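You operate a simulated robot arm through the tools that you are given. There is no shell and no other tool. Be economical: measure what you need, move in short steps, check, and stop when the job is done.

Carry out the task below with a simulated two-armed robot. There is one attempt and no reset: what you move stays moved.

Task
Pick up the cardboard box from the top of the sack stand lid with one hand, pass it to the other hand and put it on the slats of the feed table between the side boards. Set down upright: cardboard box.

It is judged by the outcome, as a careful person would: the job done as asked, and still so three seconds after it is handed in. It fails if anything else is knocked over, pushed out of place, dropped, spilled or broken. Lids that push on must go on centred and level and be pressed home; caps that screw on are set level and turned clockwise until they are tight.

Robot
Two 7-joint arms with two-finger parallel grippers on one trunk, on a base that drives. Base frame: it is fixed to the floor where the robot stands at the start and does not move with it; the origin is under the middle of the robot, x ahead of it, y to its left, z up. Lengths are in mm, angles in rad, forces in N, time in s.
The left shoulder is at the start at [59, 176, 1093], the right one opposite. With the tool pointing down near the work surface each hand reaches from about 360 to 880 mm from the robot's upright axis, wherever it stands, measured 20 degrees to its own side. Places, roughly: slats of the feed table between the side boards [-2900, -1400, 500]. Payload 3.43 kg a hand.
The TCP of each hand is the grasp point between the finger pads, 34 mm short of the fingertips. In the tool frame z runs along the fingers and y along their closing line. Largest opening 128 mm; finger width 24, thickness 12; the body of the gripper, 48 by 130 mm, starts 96 mm behind the TCP.
Orientation is that of the tool frame in the base frame, as a unit quaternion [w, x, y, z]. With the fingers straight down and closing along the base's y, the tool's x points along the base's -x, its y along +y and its z along -z.

Tools
- The arms move only by the tool arm_command. It takes "left_steps", "right_steps" or both (then of equal length, played together; a hand with none holds still); each is a list of rows, each an object of numbers (a shift or turn left out is 0, a gripper value left out holds the last): "grip": the gripper command, from -1 (shut) to 1 (fully open), values between in proportion; "x", "y", "z": the shift along the tool's x, y, z in units of 20 mm (1.0 is 20 mm); "rx", "ry", "rz": the turn, a rotation vector about the tool's x, y, z in units of 4 degrees (1.0 is 4 degrees). In form: [{"grip": .., "x": .., "y": .., "z": .., "rx": .., "ry": .., "rz": ..}, ...]. A call has 1 to 20 rows; each row shifts and turns the commanded pose from where the row before left it, along the tool's axes as they then stand. A call with a number of a shift or a turn outside -1 to 1 is refused whole. Each row takes 0.2 s and may step no farther than 50 mm and 0.15 rad from the row before; otherwise, or with a gripper value out of range, the whole call is refused. Where a pose cannot be reached the arm comes as near as it can. A force on the tool above 40 N (or 10 N above the force at the start of the call, whichever is more), or a blocked arm, ends the call early, and 0.2 s more pass. The fingers move at their own pace (about 153 mm/s each) and stop on an object; they squeeze with about 38 N. The grip force told is the motor's: it shows also when the fingers shut on nothing. Time passes only in rows, and 0.2 s behind the last, so rows that do not move let the fingers close. The reply holds the time, the measured pose of the TCP, the force on the tool along the base axes, the opening and the grip force, in the units named above and with some noise, with the torque about the TCP (base axes, N m) and any sound that the robot's microphone picked up.
- Cameras (640 x 400 px; columns grow to the right, rows downward): "scene" is now at [119.5, 21.8, 1321.2]; the picture's right is [0.07, -1.00, 0.01], its down [-0.62, -0.06, -0.78] and it looks along [0.78, 0.05, -0.62] (base axes); focal length 285 px, centre (320, 200). "left" rides on the left gripper at [76, 11, -160] in its tool frame; the picture's right is [-0.15, 0.99, 0.00], its down [-0.88, -0.13, -0.46] and it looks along [-0.45, -0.07, 0.89] (tool axes); focal length 234 px, centre (320, 200). "right" rides on the right gripper at [76, -11, -160] in its tool frame; the picture's right is [0.15, 0.99, 0.00], its down [-0.88, 0.13, -0.46] and it looks along [-0.45, 0.07, 0.89] (tool axes); focal length 234 px, centre (320, 200). There is no depth. A picture from a camera that has moved, and an enlarged one, comes with that camera's place and axes in the base frame and with its lens.
- camera(camera): a new picture of that camera. The clock stands still meanwhile.
- lift_body(by): slides the trunk up (or, below 0, down) by that many mm; the arms and the scene camera ride with it, the base frame stays. It gives what a move gives, with no picture.
- drive_base(legs): drives the robot by 1 to 6 legs, each [ahead, left, turn to the left] in mm, mm and rad, along the robot's own axes; the way and the turn of a leg run together, so that a leg with both is an arc; at most 1500 mm and 3.142 rad a leg. The arms and the cameras ride along, it lands a little off, and it stops where it bumps. It gives what a move gives.
- head_to(pan, tilt): turns the head with the scene camera to pan (to the left, within 1.501 rad either way) and tilt (down, from -0.506 to 1.204), counted from straight ahead of the robot. It gives what a move gives.
- zoom(camera, box): a new picture of the part [left, top, right, bottom] of that camera's present view, enlarged. The clock stands still meanwhile.
- finish_job(): hands the job in; it is judged then, once.

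Work in short steps. Places have to be worked out from the pictures, the camera data and where the tool is seen: move nearer, look again, correct. Check each grasp and each placing, and mend what went wrong. You have 120 turns and 108 pictures in all, those below and enlarged ones among them. Open the grippers and draw the arms clear of the work before you hand the job in, unless the task says otherwise; then end with one line.

The tools are called after "Request:" as a command line: name --argument value ..., lists and objects as JSON in quotes. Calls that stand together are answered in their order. arm_command: Moves the arms, as the interface text tells. Its arguments: {"type":"object","properties":{"left_steps":{"type":"array","items":{"type":"object","properties":{"grip":{"type":"number"},"x":{"type":"number"},"y":{"type":"number"},"z":{"type":"number"},"rx":{"type":"number"},"ry":{"type":"number"},"rz":{"type":"number"}}}},"right_steps":{"type":"array","items":{"type":"object","properties":{"grip":{"type":"number"},"x":{"type":"number"},"y":{"type":"number"},"z":{"type":"number"},"rx":{"type":"number"},"ry":{"type":"number"},"rz":{"type":"number"}}}}},"required":[]} The other tools are called the same way: lift_body (by) slides the trunk up or down; drive_base (legs) drives the base; head_to (pan, tilt) turns the head that bears the scene camera; camera (camera) takes a picture; zoom (camera, box) takes an enlarged picture of a part of a camera's view; finish_job () hands the job in.

At the start:

```text
time_s: 0.0
left_position: [535.9, 217.7, 948.4]
left_tcp_rot: [0.005, -0.001, 1.0, -0.006]
left_ft_force: [-0.4, 0.4, -0.3]
left_torque: [0.0, 0.01, 0.0]
left_finger_gap: 128.0
left_finger_force: 0.0
right_position: [378.9, -198.0, 910.7]
right_tcp_rot: [0.005, 0.0, 1.0, -0.006]
right_ft_force: [1.1, -0.2, -0.4]
right_torque: [-0.02, -0.06, 0.01]
right_finger_gap: 127.9
right_finger_force: 0.0
trunk travel left (down, up): [-575.0, 365.0]
robot x, y, heading: [0.8, 1.1, -0.003]
head pan, tilt: [0.073, 0.679]
```

scene: 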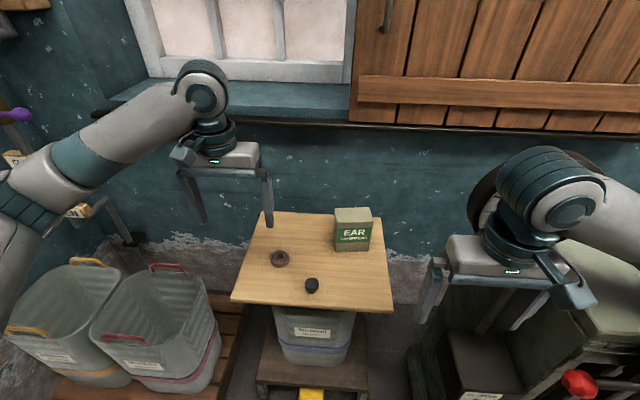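
right: 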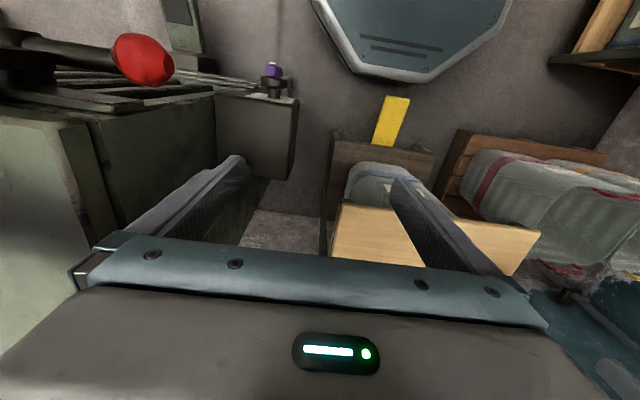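
left: 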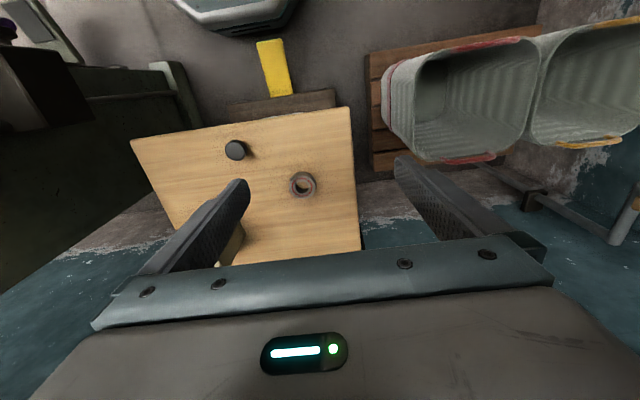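

I'll take a closer look at the box and the surroundings before moving.

Request:
zoom --camera "scene" --box '[220, 180, 420, 320]'

Request:
head_to --pan 1.5 --tilt 0.4

Request:
camera --camera "scene"

Request:
head_to --pan -1.5 --tilt 0.4

Request:
camera --camera "scene"

```text
2.86 times, centred on (320, 250) of scene
camera zoom: at [119.5, 21.8, 1321.2], right [0.07, -1.0, 0.01], down [-0.62, -0.06, -0.78], along [0.78, 0.05, -0.62], focal length 814 px, centre (320, 57)
```

zoom: 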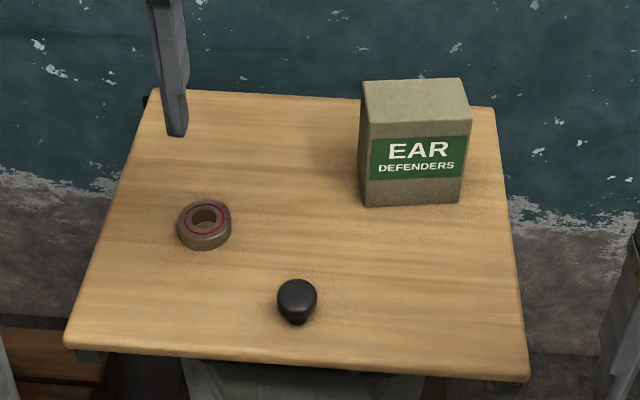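

```text
time_s: 1.6
left_position: [536.9, 218.4, 948.1]
left_tcp_rot: [0.005, 0.0, 1.0, -0.006]
left_ft_force: [0.1, 0.8, -0.9]
left_torque: [0.02, -0.04, -0.01]
left_finger_gap: 128.1
left_finger_force: 0.1
right_position: [380.0, -198.7, 910.4]
right_tcp_rot: [0.005, 0.0, 1.0, -0.006]
right_ft_force: [0.1, 1.2, 0.2]
right_torque: [0.0, 0.0, 0.0]
right_finger_gap: 128.0
right_finger_force: 0.1
trunk travel left (down, up): [-575.0, 365.0]
robot x, y, heading: [1.2, 0.9, 0.005]
head pan, tilt: [1.499, 0.4]
```

```text
103 pictures are left
camera scene: at [40.8, 108.5, 1344.1], right [1.0, -0.07, 0.01], down [-0.02, -0.4, -0.92], along [0.07, 0.91, -0.4], focal length 285 px, centre (320, 200)
```

scene: 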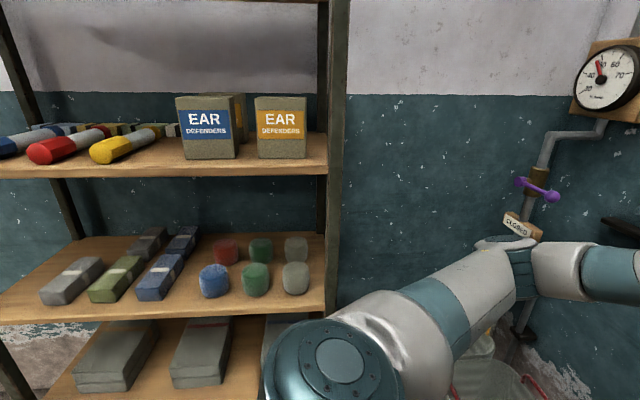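

```text
time_s: 4.2
left_position: [536.1, 218.4, 948.1]
left_tcp_rot: [0.005, -0.001, 1.0, -0.005]
left_ft_force: [-0.2, 0.3, 0.4]
left_torque: [0.0, 0.01, -0.03]
left_finger_gap: 128.1
left_finger_force: 0.1
right_position: [380.3, -199.0, 910.7]
right_tcp_rot: [0.005, 0.0, 1.0, -0.006]
right_ft_force: [-0.2, 0.1, 0.7]
right_torque: [0.02, -0.04, -0.01]
right_finger_gap: 127.9
right_finger_force: 0.1
trunk travel left (down, up): [-575.0, 365.0]
robot x, y, heading: [-1.6, 3.4, -0.002]
head pan, tilt: [-1.499, 0.4]
```

```text
102 pictures are left
camera scene: at [41.0, -76.2, 1346.4], right [-1.0, -0.07, -0.01], down [-0.02, 0.38, -0.93], along [0.07, -0.92, -0.38], focal length 285 px, centre (320, 200)
```

scene: 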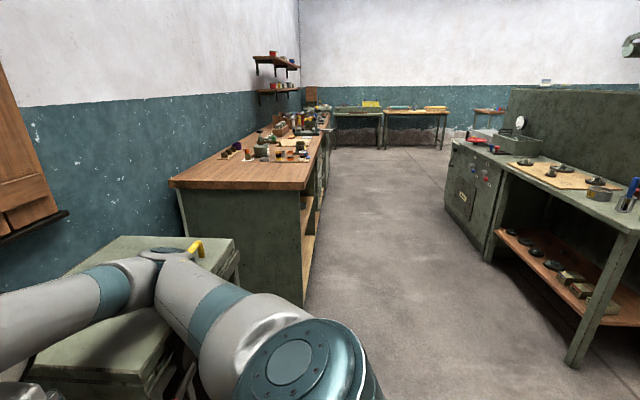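

Estimate: the lid is at z≈700. The box is about 96 wide × 62 deep × 112 tall, centred near (702,-33) and yawed about +0.13. The right hand will take it from the right side, low and nearly horizontal, and the left hand will then take it from above. I start by turning the right hand so it closes along the box's depth.

Request:
arm_command --right_steps '[{"rz": 1, "grip": 1}, {"rz": 1}, {"rz": 1}, {"rz": 1}, {"rz": 1}, {"rz": 1}, {"rz": 1}, {"rz": 1}, {"rz": 1}, {"rz": 1}, {"rz": 1}, {"rz": 1}, {"rz": 1}, {"rz": 1}, {"rz": 1}, {"rz": 1}, {"rz": 1}, {"rz": 1}, {"rz": 1}, {"rz": 1}]'

Request:
head_to --pan -0.1 --tilt 0.68

Request:
camera --camera "scene"

```text
time_s: 6.8
left_position: [542.4, 210.4, 947.6]
left_tcp_rot: [0.003, 0.0, 1.0, -0.003]
left_ft_force: [-0.4, 0.7, 0.0]
left_torque: [-0.02, -0.02, 0.01]
left_finger_gap: 127.9
left_finger_force: 0.1
right_position: [384.2, -205.8, 910.2]
right_tcp_rot: [0.005, 0.398, 0.917, 0.001]
right_ft_force: [-4.7, 6.7, 1.2]
right_torque: [-0.93, -0.85, 0.54]
right_finger_gap: 127.7
right_finger_force: 0.0
trunk travel left (down, up): [-575.0, 365.0]
robot x, y, heading: [-1.2, 2.3, -0.003]
head pan, tilt: [-1.499, 0.4]
stopped in row 13 (right hand): the force on the tool passed its limit at 49 N (the readings are from after the stop); the commanded pose is now the measured one
```

```text
time_s: 8.3
left_position: [541.5, 209.5, 947.3]
left_tcp_rot: [0.003, 0.0, 1.0, -0.003]
left_ft_force: [0.3, 0.2, -0.7]
left_torque: [0.0, 0.0, -0.02]
left_finger_gap: 128.2
left_finger_force: 0.1
right_position: [384.4, -205.8, 909.7]
right_tcp_rot: [0.005, 0.398, 0.917, 0.0]
right_ft_force: [-13.0, 12.2, 5.6]
right_torque: [-1.57, -2.11, 1.05]
right_finger_gap: 127.8
right_finger_force: 0.1
trunk travel left (down, up): [-575.0, 365.0]
robot x, y, heading: [1.2, 1.2, -0.007]
head pan, tilt: [-0.099, 0.681]
```

```text
101 pictures are left
camera scene: at [126.7, -2.5, 1320.5], right [-0.1, -0.99, 0.01], down [-0.62, 0.06, -0.78], along [0.78, -0.08, -0.62], focal length 285 px, centre (320, 200)
```

scene: 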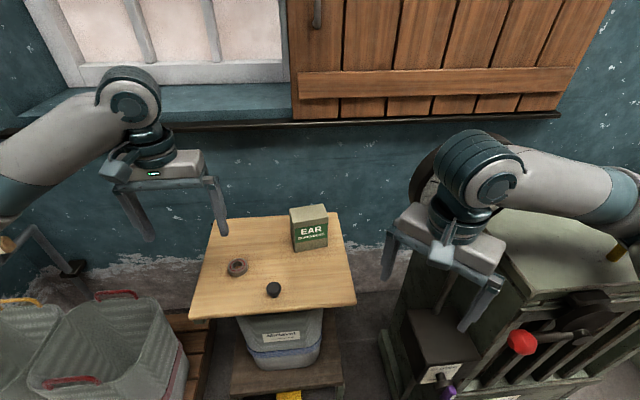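

The turn stopped on contact. I'll look from the right hand to see what it touches.

Request:
camera --camera "right"

Request:
zoom --camera "scene" --box '[360, 120, 600, 400]'

```text
100 pictures are left
camera right: at [321.9, -157.6, 1070.0], right [0.62, 0.78, 0.0], down [0.69, -0.55, 0.46], along [0.37, -0.29, -0.89], focal length 234 px, centre (320, 200)
```

right: 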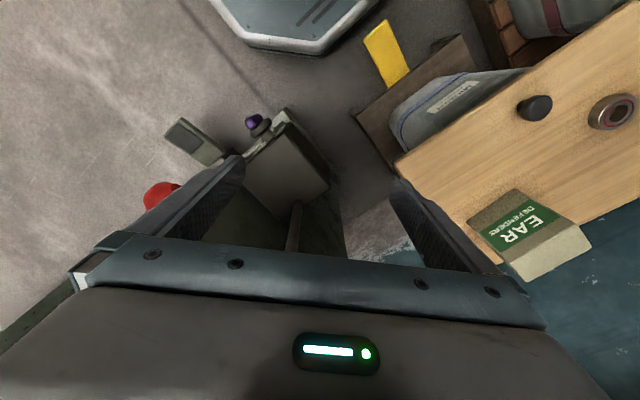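

```text
1.43 times, centred on (480, 260) of scene
camera zoom: at [126.7, -2.5, 1320.5], right [-0.1, -0.99, 0.01], down [-0.62, 0.06, -0.78], along [0.78, -0.08, -0.62], focal length 407 px, centre (91, 114)
```

zoom: 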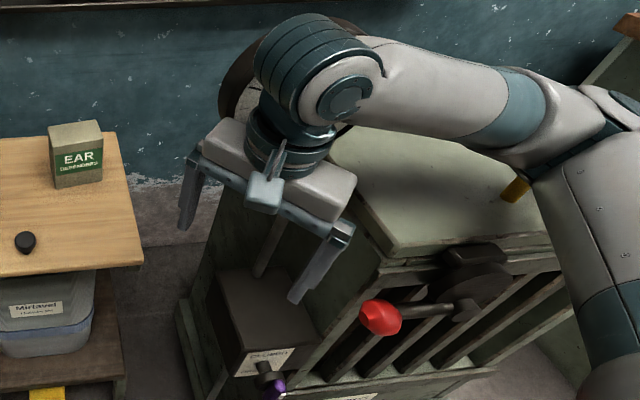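

The contact seems to be high on the hand, on its far right side, where the dark disc stands behind the wrist. I'll back the hand off toward the robot's left, then look again.

Request:
arm_command --right_steps '[{"x": 0.8, "y": 0.4}, {"x": 0.8, "y": 0.7}, {"x": 0.8, "y": 0.9}]'

Request:
head_to --pan -0.6 --tilt 0.5

Request:
camera --camera "scene"

```text
time_s: 9.3
left_position: [543.3, 177.0, 950.0]
left_tcp_rot: [0.003, 0.015, 1.0, 0.003]
left_ft_force: [0.5, -0.3, -0.3]
left_torque: [0.02, 0.02, 0.02]
left_finger_gap: 128.1
left_finger_force: 0.0
right_position: [366.9, -175.9, 904.5]
right_tcp_rot: [-0.001, 0.413, 0.911, 0.002]
right_ft_force: [0.1, -0.3, 0.0]
right_torque: [0.0, 0.03, -0.01]
right_finger_gap: 128.2
right_finger_force: 0.0
trunk travel left (down, up): [-575.0, 365.0]
robot x, y, heading: [-6.3, -7.9, -0.035]
head pan, tilt: [-0.099, 0.681]
stopped in row 3 (right hand): the arm was blocked; the commanded pose is now the measured one
```

```text
time_s: 10.2
left_position: [543.0, 177.4, 953.6]
left_tcp_rot: [0.005, 0.015, 1.0, 0.005]
left_ft_force: [0.4, 0.2, 0.1]
left_torque: [-0.03, 0.01, 0.03]
left_finger_gap: 127.9
left_finger_force: 0.1
right_position: [367.5, -176.0, 904.3]
right_tcp_rot: [0.0, 0.411, 0.912, 0.004]
right_ft_force: [0.0, -0.4, -0.3]
right_torque: [-0.01, -0.01, -0.01]
right_finger_gap: 127.9
right_finger_force: 0.0
trunk travel left (down, up): [-575.0, 365.0]
robot x, y, heading: [1.4, -6.8, -0.026]
head pan, tilt: [-0.6, 0.499]
```

```text
98 pictures are left
camera scene: at [107.6, -73.0, 1336.0], right [-0.59, -0.81, -0.01], down [-0.38, 0.29, -0.88], along [0.72, -0.51, -0.48], focal length 285 px, centre (320, 200)
```

scene: 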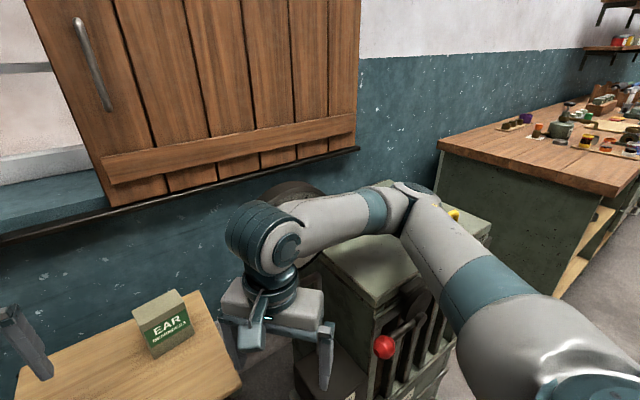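

The machine on the right crowds the right arm: its yellow handle is near (377,-625,1000) and its red knob near (323,-375,821). New plan: the left hand takes the box from its left side, and the handover happens in open floor. First I raise the trunk so the right arm comes clear.

Request:
lift_body --by 120

Request:
camera --camera "scene"

```text
time_s: 11.7
left_position: [551.7, 189.3, 1065.6]
left_tcp_rot: [-0.001, 0.01, 1.0, 0.0]
left_ft_force: [0.4, -1.0, -0.5]
left_torque: [0.0, -0.04, -0.05]
left_finger_gap: 128.2
left_finger_force: 0.1
right_position: [381.5, -164.5, 1022.5]
right_tcp_rot: [-0.002, 0.409, 0.913, 0.0]
right_ft_force: [-0.5, 0.5, -1.1]
right_torque: [0.04, 0.01, 0.01]
right_finger_gap: 127.8
right_finger_force: 0.1
trunk travel left (down, up): [-695.0, 245.0]
robot x, y, heading: [0.6, -5.9, -0.02]
head pan, tilt: [-0.6, 0.499]
```

```text
97 pictures are left
camera scene: at [123.4, -60.6, 1455.5], right [-0.58, -0.81, 0.0], down [-0.39, 0.28, -0.88], along [0.71, -0.51, -0.48], focal length 285 px, centre (320, 200)
```

scene: 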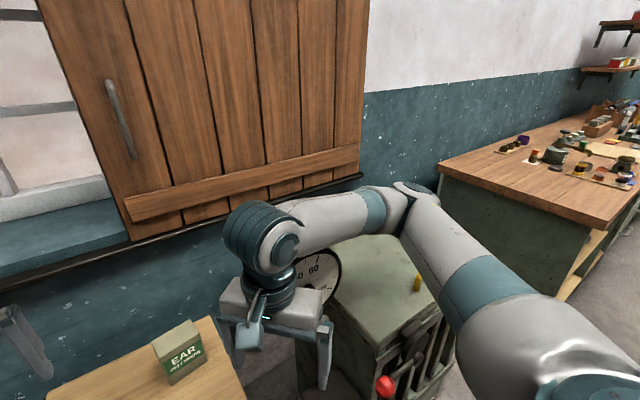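

The arm is clear, and a dial gauge stands behind the right wrist. Now I turn the left hand in free space so it closes along the box's depth with its camera on the upper side.

Request:
arm_command --left_steps '[{"rz": -1, "grip": 1}, {"rz": -1}, {"rz": -1}, {"rz": -1}, {"rz": -1}, {"rz": -1}, {"rz": -1}, {"rz": -1}, {"rz": -1}, {"rz": -1}, {"rz": -1}, {"rz": -1}, {"rz": -1}, {"rz": -1}, {"rz": -1}, {"rz": -1}, {"rz": -1}, {"rz": -1}, {"rz": -1}, {"rz": -1}]'

Request:
head_to --pan 0.1 --tilt 0.75

Request:
camera --camera "scene"

```text
time_s: 15.9
left_position: [550.7, 187.7, 1064.9]
left_tcp_rot: [0.0, -0.635, 0.772, 0.001]
left_ft_force: [-0.2, -0.1, 0.6]
left_torque: [-0.03, 0.01, -0.01]
left_finger_gap: 128.3
left_finger_force: 0.0
right_position: [380.7, -164.9, 1022.6]
right_tcp_rot: [-0.002, 0.409, 0.913, -0.001]
right_ft_force: [0.6, 0.6, -0.6]
right_torque: [0.02, 0.01, -0.01]
right_finger_gap: 127.9
right_finger_force: 0.0
trunk travel left (down, up): [-695.0, 245.0]
robot x, y, heading: [0.9, -7.4, -0.02]
head pan, tilt: [-0.6, 0.499]
```

```text
time_s: 17.0
left_position: [551.1, 188.0, 1065.4]
left_tcp_rot: [-0.001, -0.635, 0.773, 0.001]
left_ft_force: [-0.7, 0.1, -0.2]
left_torque: [-0.01, -0.02, 0.02]
left_finger_gap: 128.2
left_finger_force: 0.0
right_position: [379.7, -164.1, 1022.2]
right_tcp_rot: [-0.002, 0.409, 0.912, -0.001]
right_ft_force: [0.0, 0.3, 0.1]
right_torque: [0.01, 0.01, -0.04]
right_finger_gap: 128.0
right_finger_force: 0.0
trunk travel left (down, up): [-695.0, 245.0]
robot x, y, heading: [1.0, -6.0, -0.018]
head pan, tilt: [0.099, 0.75]
```

```text
96 pictures are left
camera scene: at [131.9, -1.2, 1433.7], right [0.08, -1.0, 0.0], down [-0.68, -0.05, -0.73], along [0.73, 0.06, -0.68], focal length 285 px, centre (320, 200)
```

scene: 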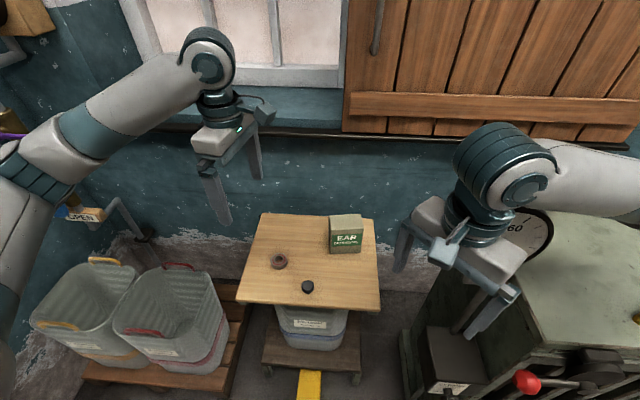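

The left hand has room. I finish the yaw while moving it toward the box, still high, then start tilting it so the fingers point to the right.

Request:
arm_command --left_steps '[{"rz": -1, "y": -1, "x": 0.5}, {"rz": -1, "y": -1, "x": 0.5}, {"rz": -1, "y": -1, "x": 0.5}, {"rz": -1, "y": -1, "x": 0.5}, {"rz": -0.7, "y": -1, "x": 0.5}, {"ry": 1}, {"ry": 1}, {"ry": 1}, {"ry": 1}, {"ry": 1}, {"ry": 1}, {"ry": 1}, {"ry": 1}, {"ry": 1}, {"ry": 1}]'

Request:
camera --camera "scene"

Request:
camera --camera "left"

```text
time_s: 20.2
left_position: [648.4, 133.7, 1064.9]
left_tcp_rot: [0.226, 0.708, -0.618, 0.258]
left_ft_force: [-0.2, 0.5, 0.0]
left_torque: [-0.01, 0.03, 0.0]
left_finger_gap: 127.7
left_finger_force: 0.0
right_position: [379.0, -164.6, 1022.4]
right_tcp_rot: [-0.002, 0.41, 0.912, -0.001]
right_ft_force: [-0.8, 0.3, 0.6]
right_torque: [-0.03, 0.02, 0.0]
right_finger_gap: 127.9
right_finger_force: 0.0
trunk travel left (down, up): [-695.0, 245.0]
robot x, y, heading: [-0.7, -8.0, -0.017]
head pan, tilt: [0.099, 0.75]
```

```text
95 pictures are left
camera scene: at [131.9, -0.6, 1433.7], right [0.08, -1.0, 0.0], down [-0.68, -0.05, -0.73], along [0.73, 0.06, -0.68], focal length 285 px, centre (320, 200)
```

scene: 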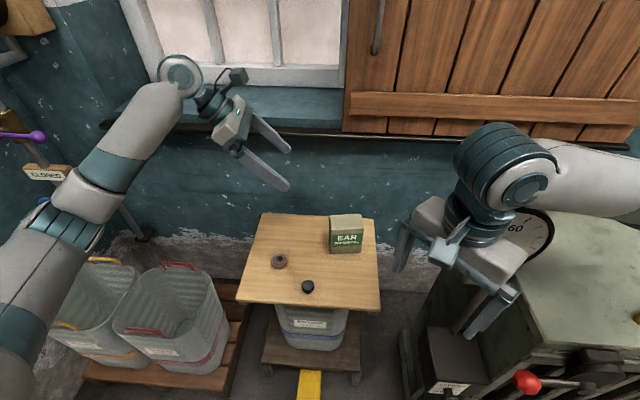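

```text
94 pictures are left
camera left: at [631.7, 176.8, 1235.6], right [-1.0, -0.02, -0.09], down [0.0, 0.98, -0.22], along [0.1, -0.22, -0.97], focal length 234 px, centre (320, 200)
```

left: 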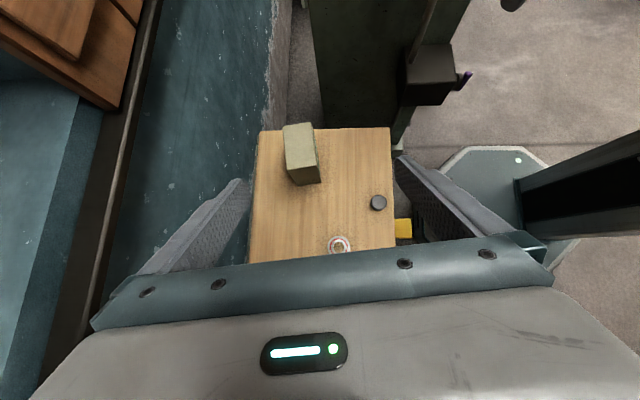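

I zoom into the hand camera to fix the box corners.

Request:
zoom --camera "left" --box '[240, 110, 400, 210]'

Request:
zoom --camera "scene" --box '[230, 200, 390, 300]'

```text
4.00 times, centred on (320, 160) of left
camera zoom: at [631.7, 176.8, 1235.6], right [-1.0, -0.02, -0.09], down [0.0, 0.98, -0.22], along [0.1, -0.22, -0.97], focal length 937 px, centre (320, 360)
```

zoom: 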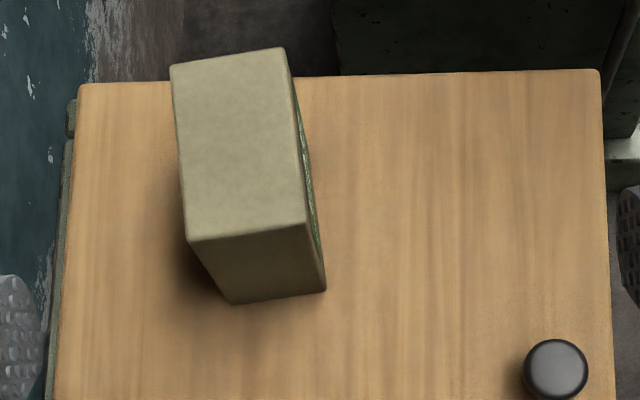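

```text
4.00 times, centred on (310, 250) of scene
camera zoom: at [131.9, -0.6, 1433.7], right [0.08, -1.0, 0.0], down [-0.68, -0.05, -0.73], along [0.73, 0.06, -0.68], focal length 1140 px, centre (360, 0)
```

zoom: 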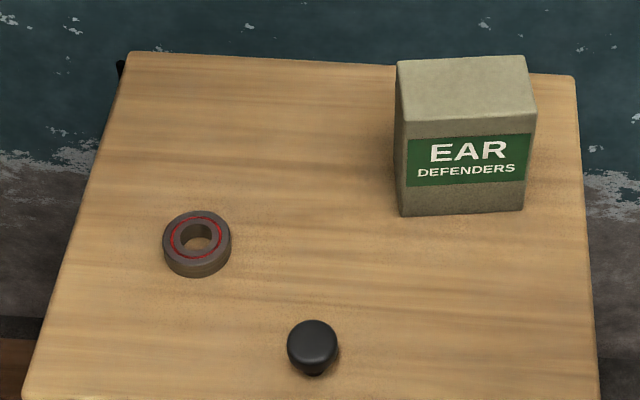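

Triangulation puts the lid at z≈701 and the box centre at about (716,-31), with its top at 812 and yaw 0.15. I complete the tilt to 75°, then descend halfway toward the pre-grasp point.

Request:
arm_command --left_steps '[{"ry": 1}, {"ry": 1}, {"ry": 1}, {"ry": 1}, {"ry": 1}, {"ry": 1}, {"ry": 1}, {"ry": 1}, {"ry": 0.75, "rx": 0}, {"x": -1, "y": -0.15, "z": 0.37}, {"x": -1, "y": -0.15, "z": 0.37}, {"x": -1, "y": -0.15, "z": 0.37}, {"x": -1, "y": -0.15, "z": 0.37}, {"x": -1, "y": -0.15, "z": 0.37}, {"x": -1, "y": -0.15, "z": 0.37}, {"x": -1, "y": -0.15, "z": 0.37}]'

Request:
camera --camera "scene"

Request:
camera --camera "left"

```text
time_s: 23.6
left_position: [672.9, 121.3, 916.5]
left_tcp_rot: [0.402, 0.597, -0.523, 0.457]
left_ft_force: [-0.4, -0.6, 0.5]
left_torque: [0.0, 0.01, -0.02]
left_finger_gap: 128.1
left_finger_force: 0.0
right_position: [379.8, -165.8, 1023.7]
right_tcp_rot: [-0.002, 0.409, 0.912, -0.001]
right_ft_force: [0.9, 0.3, -0.5]
right_torque: [0.01, -0.01, 0.02]
right_finger_gap: 128.1
right_finger_force: 0.0
trunk travel left (down, up): [-695.0, 245.0]
robot x, y, heading: [5.0, -7.0, -0.02]
head pan, tilt: [0.099, 0.75]
```

```text
91 pictures are left
camera scene: at [132.2, -1.1, 1433.6], right [0.08, -1.0, 0.0], down [-0.68, -0.05, -0.73], along [0.73, 0.06, -0.68], focal length 285 px, centre (320, 200)
```

scene: 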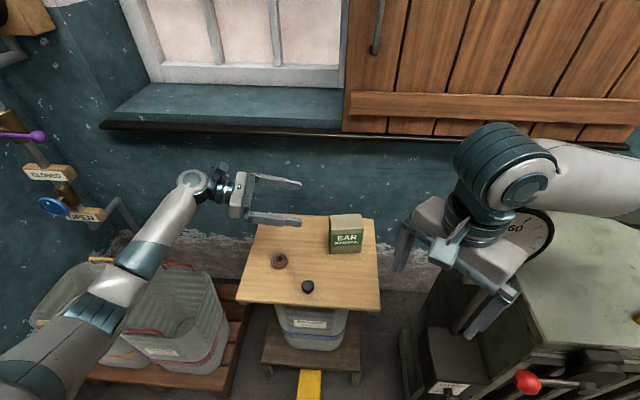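

```text
90 pictures are left
camera left: at [642.9, 254.6, 1030.2], right [-0.99, -0.09, -0.14], down [0.04, 0.68, -0.73], along [0.16, -0.73, -0.67], focal length 234 px, centre (320, 200)
```

left: 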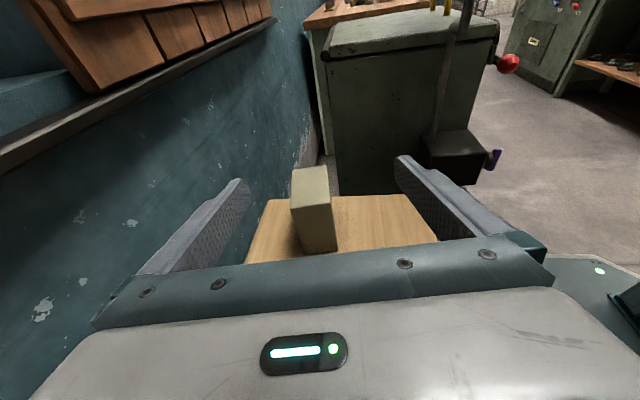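

Everything is clear. I descend to the pre-grasp point beside the box.

Request:
arm_command --left_steps '[{"x": -0.97, "y": -0.163, "z": 0.34}, {"x": -0.97, "y": -0.163, "z": 0.34}, {"x": -0.97, "y": -0.163, "z": 0.34}, {"x": -0.97, "y": -0.163, "z": 0.34}, {"x": -0.97, "y": -0.163, "z": 0.34}, {"x": -0.97, "y": -0.163, "z": 0.34}, {"x": -0.97, "y": -0.163, "z": 0.34}, {}]'

Request:
camera --camera "scene"

Request:
camera --camera "left"

```text
time_s: 25.4
left_position: [695.6, 114.9, 773.0]
left_tcp_rot: [0.401, 0.597, -0.523, 0.457]
left_ft_force: [-0.3, -0.6, 0.2]
left_torque: [0.02, -0.03, -0.02]
left_finger_gap: 127.8
left_finger_force: 0.1
right_position: [377.8, -164.9, 1022.4]
right_tcp_rot: [-0.003, 0.41, 0.912, -0.001]
right_ft_force: [0.5, -0.3, -0.1]
right_torque: [0.01, 0.0, -0.01]
right_finger_gap: 128.1
right_finger_force: 0.1
trunk travel left (down, up): [-695.0, 245.0]
robot x, y, heading: [1.7, -5.0, -0.025]
head pan, tilt: [0.099, 0.75]
```

```text
89 pictures are left
camera scene: at [131.6, -1.0, 1433.7], right [0.08, -1.0, 0.0], down [-0.68, -0.05, -0.73], along [0.73, 0.06, -0.68], focal length 285 px, centre (320, 200)
```

scene: 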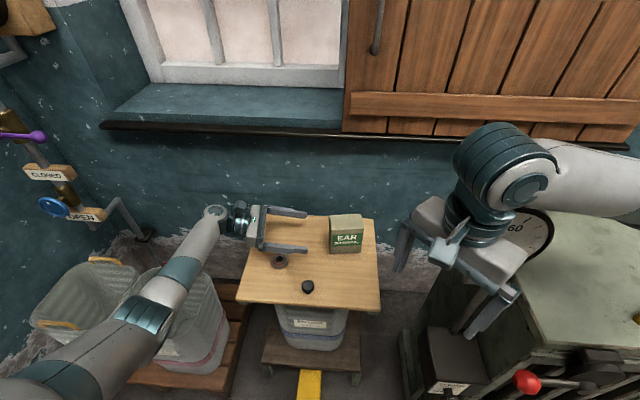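

```text
88 pictures are left
camera left: at [666.4, 246.3, 887.1], right [-0.99, -0.09, -0.14], down [0.04, 0.68, -0.73], along [0.16, -0.73, -0.67], focal length 234 px, centre (320, 200)
```

left: 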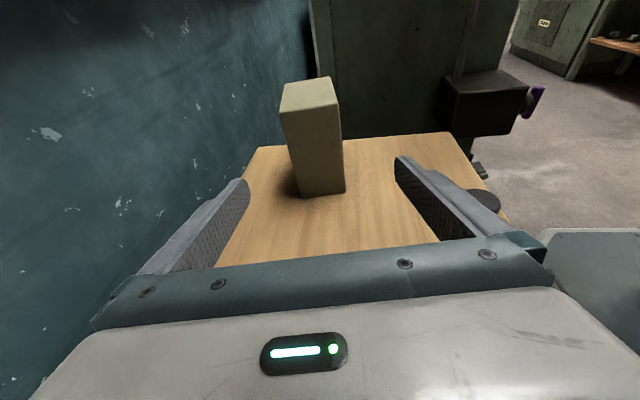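

The box sits centred between the fingers. I advance 130 mm along the tool axis with the fingers open.

Request:
arm_command --left_steps '[{"z": 0.93}, {"z": 0.93}, {"z": 0.93}, {"z": 0.93}, {"z": 0.93}, {"z": 0.93}, {"z": 0.93}, {}]'

Request:
camera --camera "left"

Request:
zoom --camera "scene" --box '[220, 180, 420, 310]'

```text
time_s: 27.2
left_position: [710.2, -9.9, 738.7]
left_tcp_rot: [0.401, 0.597, -0.522, 0.458]
left_ft_force: [1.0, 0.1, -0.2]
left_torque: [-0.02, -0.02, 0.01]
left_finger_gap: 128.2
left_finger_force: 0.1
right_position: [379.4, -164.2, 1023.3]
right_tcp_rot: [-0.002, 0.41, 0.912, -0.001]
right_ft_force: [0.4, -0.4, 1.0]
right_torque: [0.01, -0.01, 0.02]
right_finger_gap: 128.1
right_finger_force: 0.1
trunk travel left (down, up): [-695.0, 245.0]
robot x, y, heading: [0.1, -6.4, -0.025]
head pan, tilt: [0.099, 0.75]
```

```text
87 pictures are left
camera left: at [682.1, 122.3, 853.3], right [-0.99, -0.09, -0.14], down [0.04, 0.68, -0.73], along [0.16, -0.73, -0.67], focal length 234 px, centre (320, 200)
```

left: 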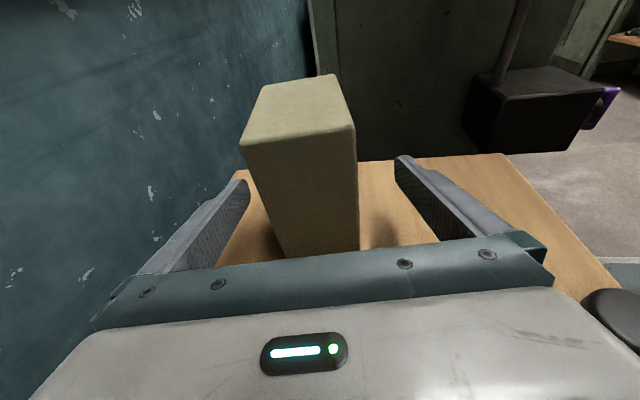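

```text
3.08 times, centred on (320, 245) of scene
camera zoom: at [131.8, -0.7, 1433.6], right [0.08, -1.0, 0.0], down [-0.68, -0.05, -0.73], along [0.73, 0.06, -0.68], focal length 877 px, centre (320, 62)
```

zoom: 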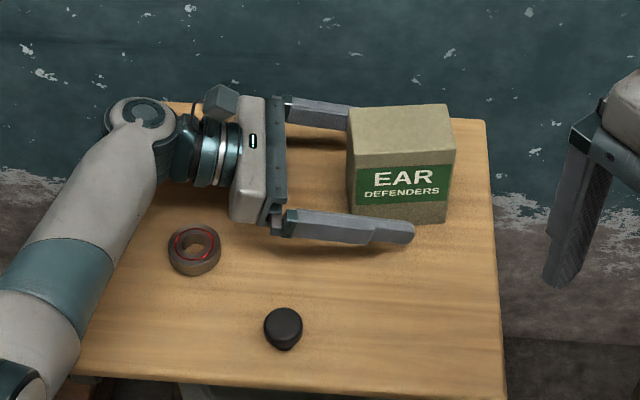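

The fingers straddle the box. Now I close.

Request:
arm_command --left_steps '[{"grip": 0.3}, {"grip": -0.2}, {"grip": -1}, {}, {}]'

Request:
camera --camera "left"

```text
time_s: 28.4
left_position: [711.6, -10.1, 739.3]
left_tcp_rot: [0.401, 0.597, -0.523, 0.458]
left_ft_force: [1.7, -0.7, 0.6]
left_torque: [-0.04, -0.11, 0.01]
left_finger_gap: 61.4
left_finger_force: 37.9
right_position: [380.0, -164.5, 1023.4]
right_tcp_rot: [-0.003, 0.409, 0.913, -0.001]
right_ft_force: [0.4, 0.2, 0.2]
right_torque: [-0.01, -0.01, 0.0]
right_finger_gap: 127.9
right_finger_force: 0.1
trunk travel left (down, up): [-695.0, 245.0]
robot x, y, heading: [1.6, -5.7, -0.022]
head pan, tilt: [0.099, 0.75]
```

```text
85 pictures are left
camera left: at [682.0, 122.0, 853.3], right [-0.99, -0.09, -0.14], down [0.04, 0.68, -0.73], along [0.16, -0.73, -0.67], focal length 234 px, centre (320, 200)
```

left: 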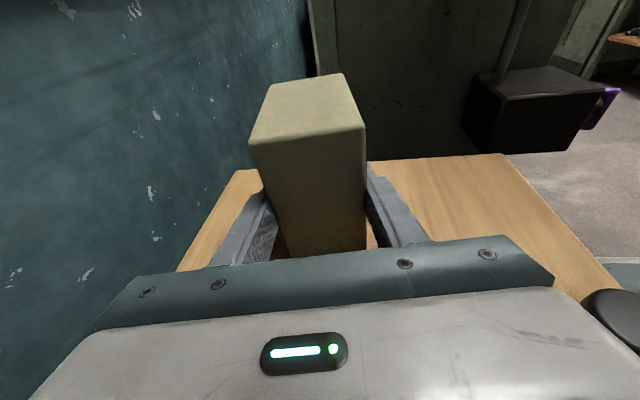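

It is gripped at 61 mm. I lift straight up in small steps.

Request:
arm_command --left_steps '[{"x": 0.48, "z": -0.13}, {"x": 0.48, "z": -0.13}, {"x": 0.966, "z": -0.26}, {"x": 0.966, "z": -0.26}, {"x": 0.966, "z": -0.26}, {"x": 0.966, "z": -0.26}, {"x": 0.966, "z": -0.26}, {"x": 0.966, "z": -0.26}, {"x": 0.966, "z": -0.26}]'

Request:
camera --camera "scene"

```text
time_s: 30.4
left_position: [712.4, -10.5, 899.8]
left_tcp_rot: [0.401, 0.598, -0.522, 0.458]
left_ft_force: [-0.3, 0.0, -3.5]
left_torque: [0.05, 0.01, -0.01]
left_finger_gap: 61.6
left_finger_force: 37.7
right_position: [379.2, -165.7, 1022.0]
right_tcp_rot: [-0.003, 0.41, 0.912, -0.001]
right_ft_force: [-0.4, -0.9, -0.6]
right_torque: [0.01, 0.04, 0.01]
right_finger_gap: 128.0
right_finger_force: 0.1
trunk travel left (down, up): [-695.0, 245.0]
robot x, y, heading: [4.4, -9.8, -0.019]
head pan, tilt: [0.099, 0.75]
```

```text
84 pictures are left
camera scene: at [132.0, -1.2, 1433.6], right [0.08, -1.0, 0.0], down [-0.68, -0.05, -0.73], along [0.73, 0.06, -0.68], focal length 285 px, centre (320, 200)
```

scene: 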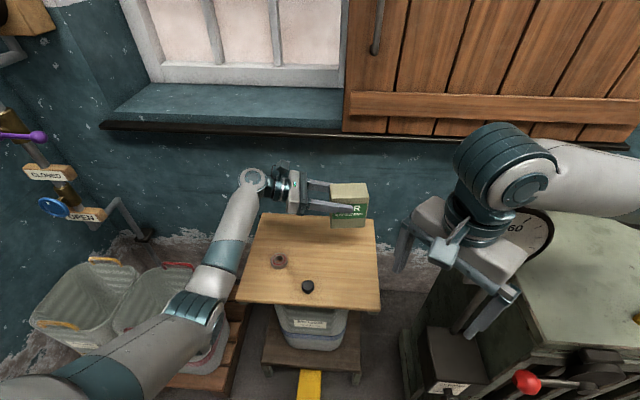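

The box is lifted, about 0.35 kg. I back the robot away to open floor for the handover.

Request:
drive_base --legs '[[-500, 0, 0]]'

Request:
head_to --pan -1.5 --tilt 0.3

Request:
camera --camera "scene"

```text
time_s: 33.3
left_position: [211.5, 1.7, 899.5]
left_tcp_rot: [0.401, 0.598, -0.522, 0.458]
left_ft_force: [0.0, -0.4, -2.6]
left_torque: [0.05, 0.02, 0.05]
left_finger_gap: 61.6
left_finger_force: 38.0
right_position: [-119.7, -154.2, 1024.4]
right_tcp_rot: [-0.002, 0.407, 0.913, -0.001]
right_ft_force: [0.0, 1.1, 0.3]
right_torque: [-0.01, 0.0, -0.01]
right_finger_gap: 128.0
right_finger_force: 0.1
trunk travel left (down, up): [-695.0, 245.0]
robot x, y, heading: [-500.7, -0.7, -0.022]
head pan, tilt: [0.099, 0.75]
```

```text
time_s: 35.0
left_position: [210.7, 0.9, 898.9]
left_tcp_rot: [0.401, 0.597, -0.522, 0.458]
left_ft_force: [-1.4, -0.1, -2.4]
left_torque: [0.05, 0.01, -0.03]
left_finger_gap: 61.9
left_finger_force: 38.6
right_position: [-119.4, -153.7, 1023.4]
right_tcp_rot: [-0.002, 0.408, 0.913, -0.001]
right_ft_force: [0.3, -0.2, -0.4]
right_torque: [-0.04, 0.0, -0.01]
right_finger_gap: 128.1
right_finger_force: 0.1
trunk travel left (down, up): [-695.0, 245.0]
robot x, y, heading: [-495.7, 1.1, -0.021]
head pan, tilt: [-1.499, 0.3]
```

```text
83 pictures are left
camera scene: at [-446.0, -90.3, 1474.0], right [-1.0, -0.05, 0.0], down [-0.02, 0.3, -0.96], along [0.05, -0.95, -0.3], focal length 285 px, centre (320, 200)
```

scene: 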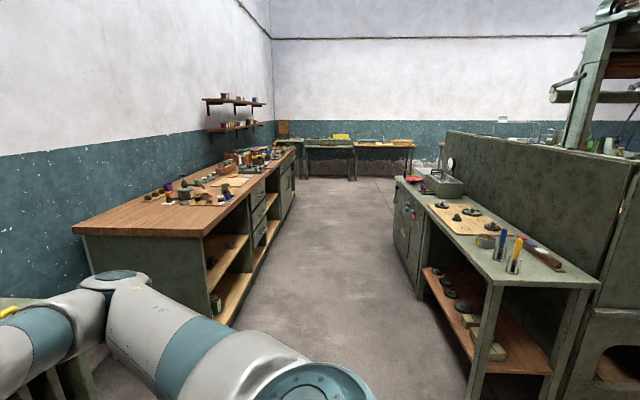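

There is open floor here. The box centre should be near (214,-19) with its top at z≈972. I turn the right hand to match the box's yaw and raise it.

Request:
arm_command --right_steps '[{"rz": 0.955, "z": -0.4}, {"rz": 0.955, "z": -0.4}, {"rz": 0.955, "z": -0.4}, {"rz": 0.955, "z": -0.4}, {"rz": 0.955, "z": -0.4}, {"rz": 0.955, "z": -0.4}, {"rz": 0.955, "z": -0.4}, {"rz": 0.955, "z": -0.4}, {"rz": 0.955, "z": -0.4}]'

Request:
head_to --pan 0 --tilt 0.7

Request:
camera --camera "scene"

Request:
camera --camera "left"

```text
time_s: 37.0
left_position: [211.4, 2.1, 898.0]
left_tcp_rot: [0.401, 0.598, -0.522, 0.459]
left_ft_force: [-0.4, 0.4, -2.2]
left_torque: [0.07, 0.0, 0.0]
left_finger_gap: 61.6
left_finger_force: 38.1
right_position: [-121.0, -152.8, 1096.1]
right_tcp_rot: [-0.003, 0.661, 0.751, -0.002]
right_ft_force: [-0.2, 0.0, -0.5]
right_torque: [-0.02, -0.03, 0.03]
right_finger_gap: 128.2
right_finger_force: 0.0
trunk travel left (down, up): [-695.0, 245.0]
robot x, y, heading: [-498.9, 4.3, -0.023]
head pan, tilt: [-1.499, 0.3]
```

```text
time_s: 38.6
left_position: [211.4, 0.7, 899.3]
left_tcp_rot: [0.401, 0.597, -0.522, 0.458]
left_ft_force: [-0.3, -0.6, -3.3]
left_torque: [0.07, 0.0, -0.03]
left_finger_gap: 61.5
left_finger_force: 37.7
right_position: [-120.1, -154.1, 1094.2]
right_tcp_rot: [-0.002, 0.66, 0.751, -0.001]
right_ft_force: [0.5, -0.8, 0.1]
right_torque: [0.02, -0.02, -0.04]
right_finger_gap: 128.1
right_finger_force: 0.1
trunk travel left (down, up): [-695.0, 245.0]
robot x, y, heading: [-497.3, 6.0, -0.018]
head pan, tilt: [0.0, 0.7]
```

```text
82 pictures are left
camera scene: at [-365.9, 1.2, 1437.9], right [-0.02, -1.0, 0.0], down [-0.64, 0.01, -0.76], along [0.76, -0.02, -0.64], focal length 285 px, centre (320, 200)
```

scene: 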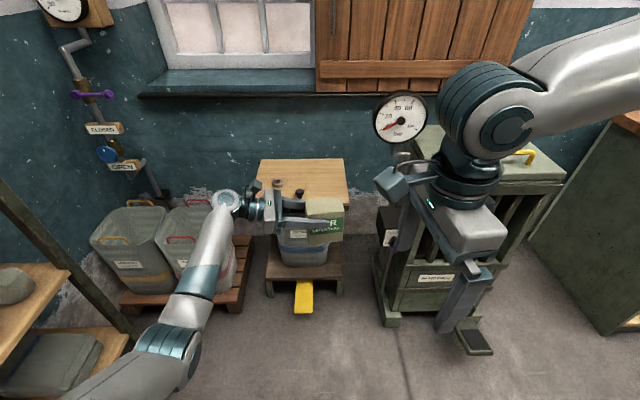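

```text
81 pictures are left
camera left: at [182.7, 133.7, 1012.7], right [-0.99, -0.09, -0.14], down [0.04, 0.68, -0.73], along [0.16, -0.73, -0.67], focal length 234 px, centre (320, 200)
```

left: 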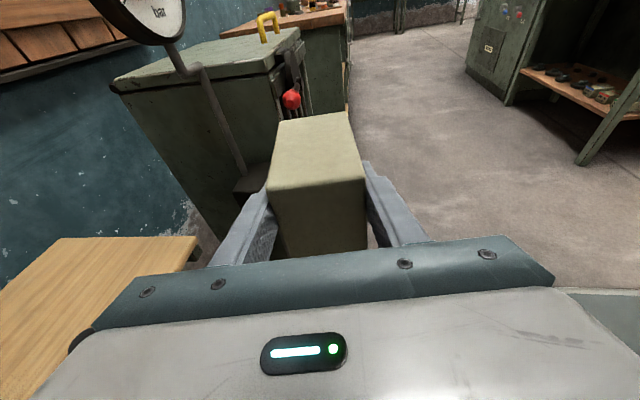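

In the hand camera the box looks shifted compared with right after the grasp. I'll check its attitude before going further.

Request:
zoom --camera "scene" --box '[240, 160, 380, 260]'

Request:
zoom --camera "left" --box '[220, 80, 440, 270]'

```text
4.00 times, centred on (310, 210) of scene
camera zoom: at [-365.9, 1.2, 1437.9], right [-0.02, -1.0, 0.0], down [-0.64, 0.01, -0.76], along [0.76, -0.02, -0.64], focal length 1140 px, centre (360, 160)
```

zoom: 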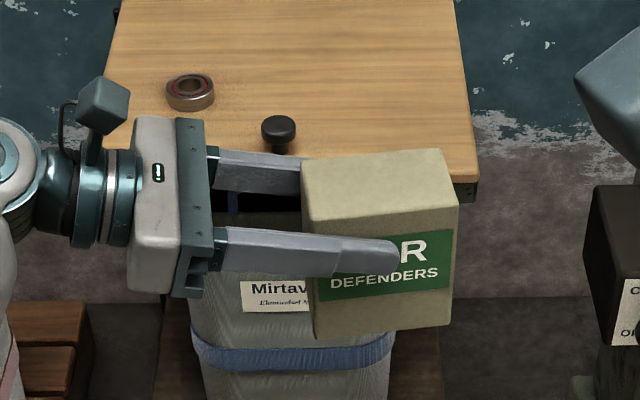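

```text
2.11 times, centred on (330, 175) of left
camera zoom: at [182.7, 133.7, 1012.7], right [-0.99, -0.09, -0.14], down [0.04, 0.68, -0.73], along [0.16, -0.73, -0.67], focal length 493 px, centre (299, 253)
```

zoom: 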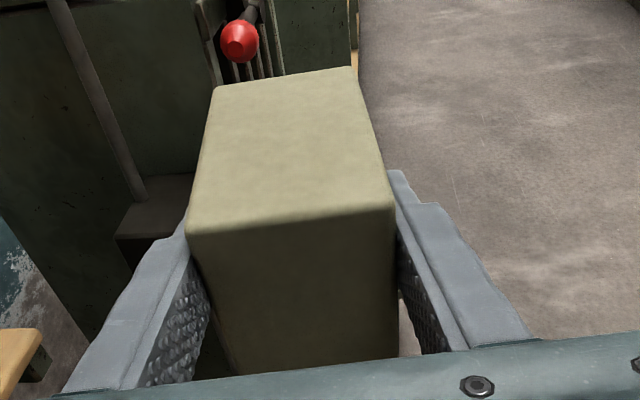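

The box is level but sits about 40 mm lower in the left grip than planned: its top is at z≈930 and the TCP is 31 mm below that. The right hand should take it from above, closing across the 98 mm width, centred and deep, with one finger passing between the left fingers. I turn the right hand back for that and watch for creep.

Request:
arm_command --right_steps '[{"rz": -1}, {"rz": -1}, {"rz": -1}, {"rz": -1}, {"rz": -1}, {"rz": -1}, {"rz": -1}, {"rz": -1}, {"rz": -1}, {"rz": -1}, {"rz": -1}, {"rz": -1}]'

Request:
zoom --camera "left" --box '[220, 80, 440, 270]'

```text
time_s: 41.2
left_position: [211.6, 0.8, 899.1]
left_tcp_rot: [0.401, 0.598, -0.522, 0.458]
left_ft_force: [0.7, 0.9, -2.3]
left_torque: [0.04, 0.0, 0.04]
left_finger_gap: 61.6
left_finger_force: 38.2
right_position: [-120.3, -153.5, 1094.2]
right_tcp_rot: [-0.003, 0.297, 0.955, -0.001]
right_ft_force: [1.0, 0.2, 0.8]
right_torque: [0.01, 0.02, 0.0]
right_finger_gap: 128.2
right_finger_force: 0.1
trunk travel left (down, up): [-695.0, 245.0]
robot x, y, heading: [-501.2, 5.1, -0.021]
head pan, tilt: [0.0, 0.7]
```

```text
2.11 times, centred on (330, 175) of left
camera zoom: at [182.8, 133.6, 1012.6], right [-0.99, -0.09, -0.14], down [0.04, 0.68, -0.73], along [0.16, -0.73, -0.67], focal length 493 px, centre (299, 253)
```

zoom: 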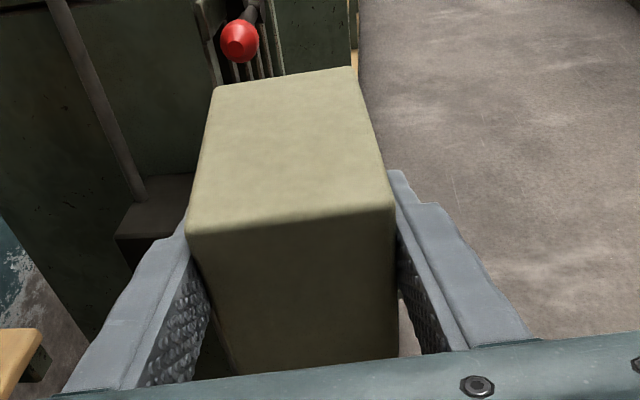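

No creep, so the grip is stable. I finish the turn and move the right hand above the box.

Request:
arm_command --right_steps '[{"rz": -1}, {"rz": -1}, {"rz": -1}, {"rz": -1}, {"rz": -1}, {"rz": -1}, {"rz": -1}, {"rz": -1}, {"rz": -1}, {"rz": -1}, {"rz": -0.5}]'

Request:
arm_command --right_steps '[{"x": -0.967, "y": 0.248}, {"x": -0.967, "y": 0.248}, {"x": -0.967, "y": 0.248}, {"x": -0.967, "y": 0.248}, {"x": -0.967, "y": 0.248}, {"x": -0.967, "y": 0.248}, {"x": -0.967, "y": 0.248}, {"x": -0.967, "y": 0.248}, {"x": -0.967, "y": 0.248}, {"x": -0.967, "y": 0.248}, {"x": -0.967, "y": 0.248}, {"x": -0.967, "y": 0.248}, {"x": -0.967, "y": 0.248}, {"x": -0.967, "y": 0.248}, {"x": -0.967, "y": 0.248}, {"x": -0.967, "y": 0.248}, {"x": -0.967, "y": 0.248}, {"x": -0.967, "y": 0.248}]'

Request:
camera --camera "right"

Request:
camera --camera "scene"

```text
time_s: 43.6
left_position: [211.6, 1.8, 898.5]
left_tcp_rot: [0.402, 0.597, -0.523, 0.457]
left_ft_force: [0.4, 0.3, -2.9]
left_torque: [0.07, 0.0, -0.01]
left_finger_gap: 61.7
left_finger_force: 37.6
right_position: [-119.9, -154.0, 1095.7]
right_tcp_rot: [-0.004, -0.065, 0.998, 0.001]
right_ft_force: [-0.3, 0.0, 0.2]
right_torque: [0.0, 0.01, -0.01]
right_finger_gap: 127.9
right_finger_force: 0.0
trunk travel left (down, up): [-695.0, 245.0]
robot x, y, heading: [-500.2, 5.3, -0.019]
head pan, tilt: [0.0, 0.7]
```

```text
time_s: 47.4
left_position: [211.8, 2.2, 897.4]
left_tcp_rot: [0.402, 0.597, -0.522, 0.458]
left_ft_force: [0.7, 0.1, -1.7]
left_torque: [0.04, 0.01, -0.05]
left_finger_gap: 61.5
left_finger_force: 38.0
right_position: [213.6, -17.2, 1093.1]
right_tcp_rot: [-0.002, -0.065, 0.998, 0.0]
right_ft_force: [0.5, 0.7, -0.4]
right_torque: [-0.02, 0.01, 0.01]
right_finger_gap: 128.0
right_finger_force: 0.1
trunk travel left (down, up): [-695.0, 245.0]
robot x, y, heading: [-499.4, 3.5, -0.02]
head pan, tilt: [0.0, 0.7]
```

```text
77 pictures are left
camera right: at [141.2, -39.5, 1253.9], right [-0.27, 0.96, 0.0], down [0.86, 0.24, 0.45], along [0.43, 0.12, -0.89], focal length 234 px, centre (320, 200)
```

right: 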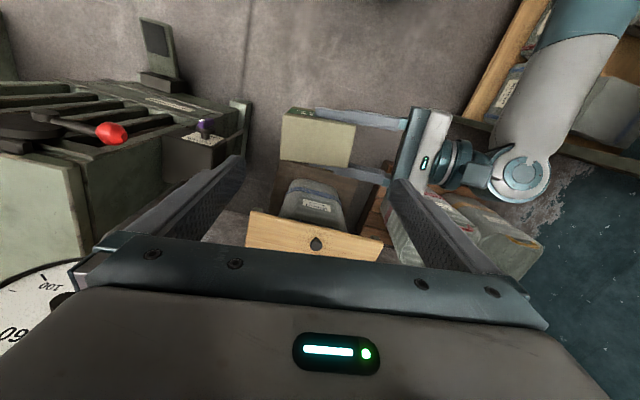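

```text
76 pictures are left
camera scene: at [-365.3, 2.2, 1437.8], right [-0.02, -1.0, 0.0], down [-0.64, 0.01, -0.76], along [0.76, -0.02, -0.64], focal length 285 px, centre (320, 200)
```

scene: 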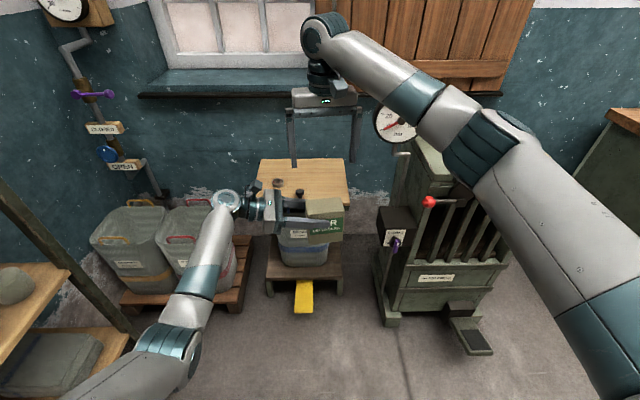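

The box top appears centred under the right hand. I zoom to check the yaw alignment.

Request:
zoom --camera "right" --box '[220, 80, 420, 210]'

```text
3.08 times, centred on (320, 145) of right
camera zoom: at [141.2, -39.5, 1253.9], right [-0.27, 0.96, 0.0], down [0.86, 0.24, 0.45], along [0.43, 0.12, -0.89], focal length 720 px, centre (320, 369)
```

zoom: 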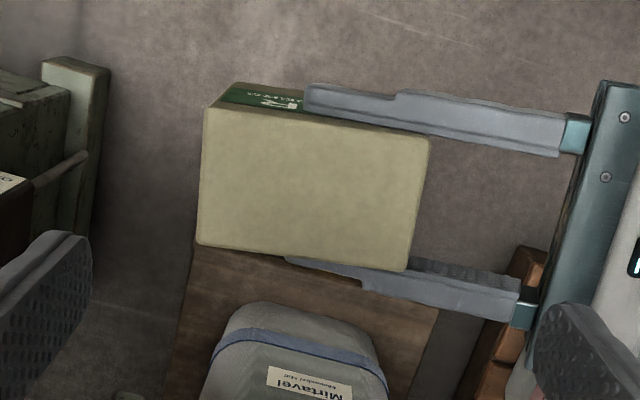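

Alignment is good; the box centre needs a shift of about -4 mm in y. I descend most of the way, then check.

Request:
arm_command --right_steps '[{"y": -0.2, "z": 0.9}, {"z": 0.9}, {"z": 0.9}, {"z": 0.9}, {"z": 0.9}, {"z": 0.9}, {}]'

Request:
camera --camera "right"

Request:
zoom --camera "scene" --box '[220, 100, 400, 260]'

```text
time_s: 49.0
left_position: [211.8, 1.3, 898.5]
left_tcp_rot: [0.401, 0.598, -0.522, 0.458]
left_ft_force: [0.2, 0.0, -2.3]
left_torque: [0.06, 0.0, 0.02]
left_finger_gap: 61.6
left_finger_force: 38.3
right_position: [211.9, -23.0, 986.2]
right_tcp_rot: [-0.002, -0.064, 0.998, 0.0]
right_ft_force: [-0.4, 0.7, 0.6]
right_torque: [-0.01, 0.01, 0.0]
right_finger_gap: 127.9
right_finger_force: 0.1
trunk travel left (down, up): [-695.0, 245.0]
robot x, y, heading: [-495.9, 3.9, -0.022]
head pan, tilt: [0.0, 0.7]
```

```text
74 pictures are left
camera right: at [139.8, -44.0, 1146.4], right [-0.27, 0.96, 0.0], down [0.86, 0.24, 0.45], along [0.43, 0.12, -0.89], focal length 234 px, centre (320, 200)
```

right: 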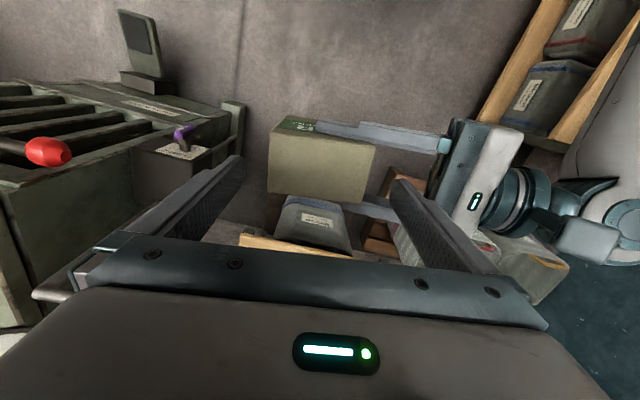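

```text
2.50 times, centred on (310, 180) of scene
camera zoom: at [-366.1, 1.4, 1437.9], right [-0.02, -1.0, 0.0], down [-0.64, 0.01, -0.76], along [0.76, -0.02, -0.64], focal length 712 px, centre (345, 250)
```

zoom: 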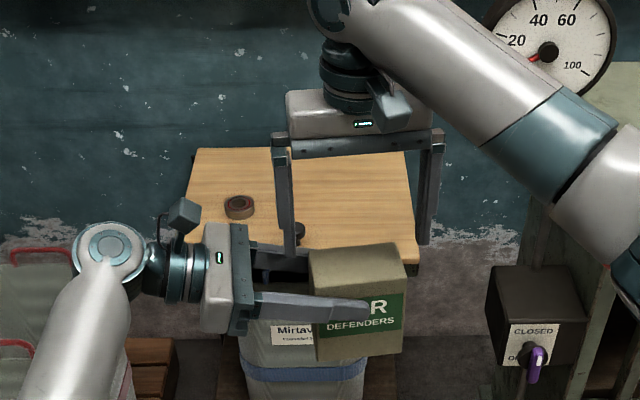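

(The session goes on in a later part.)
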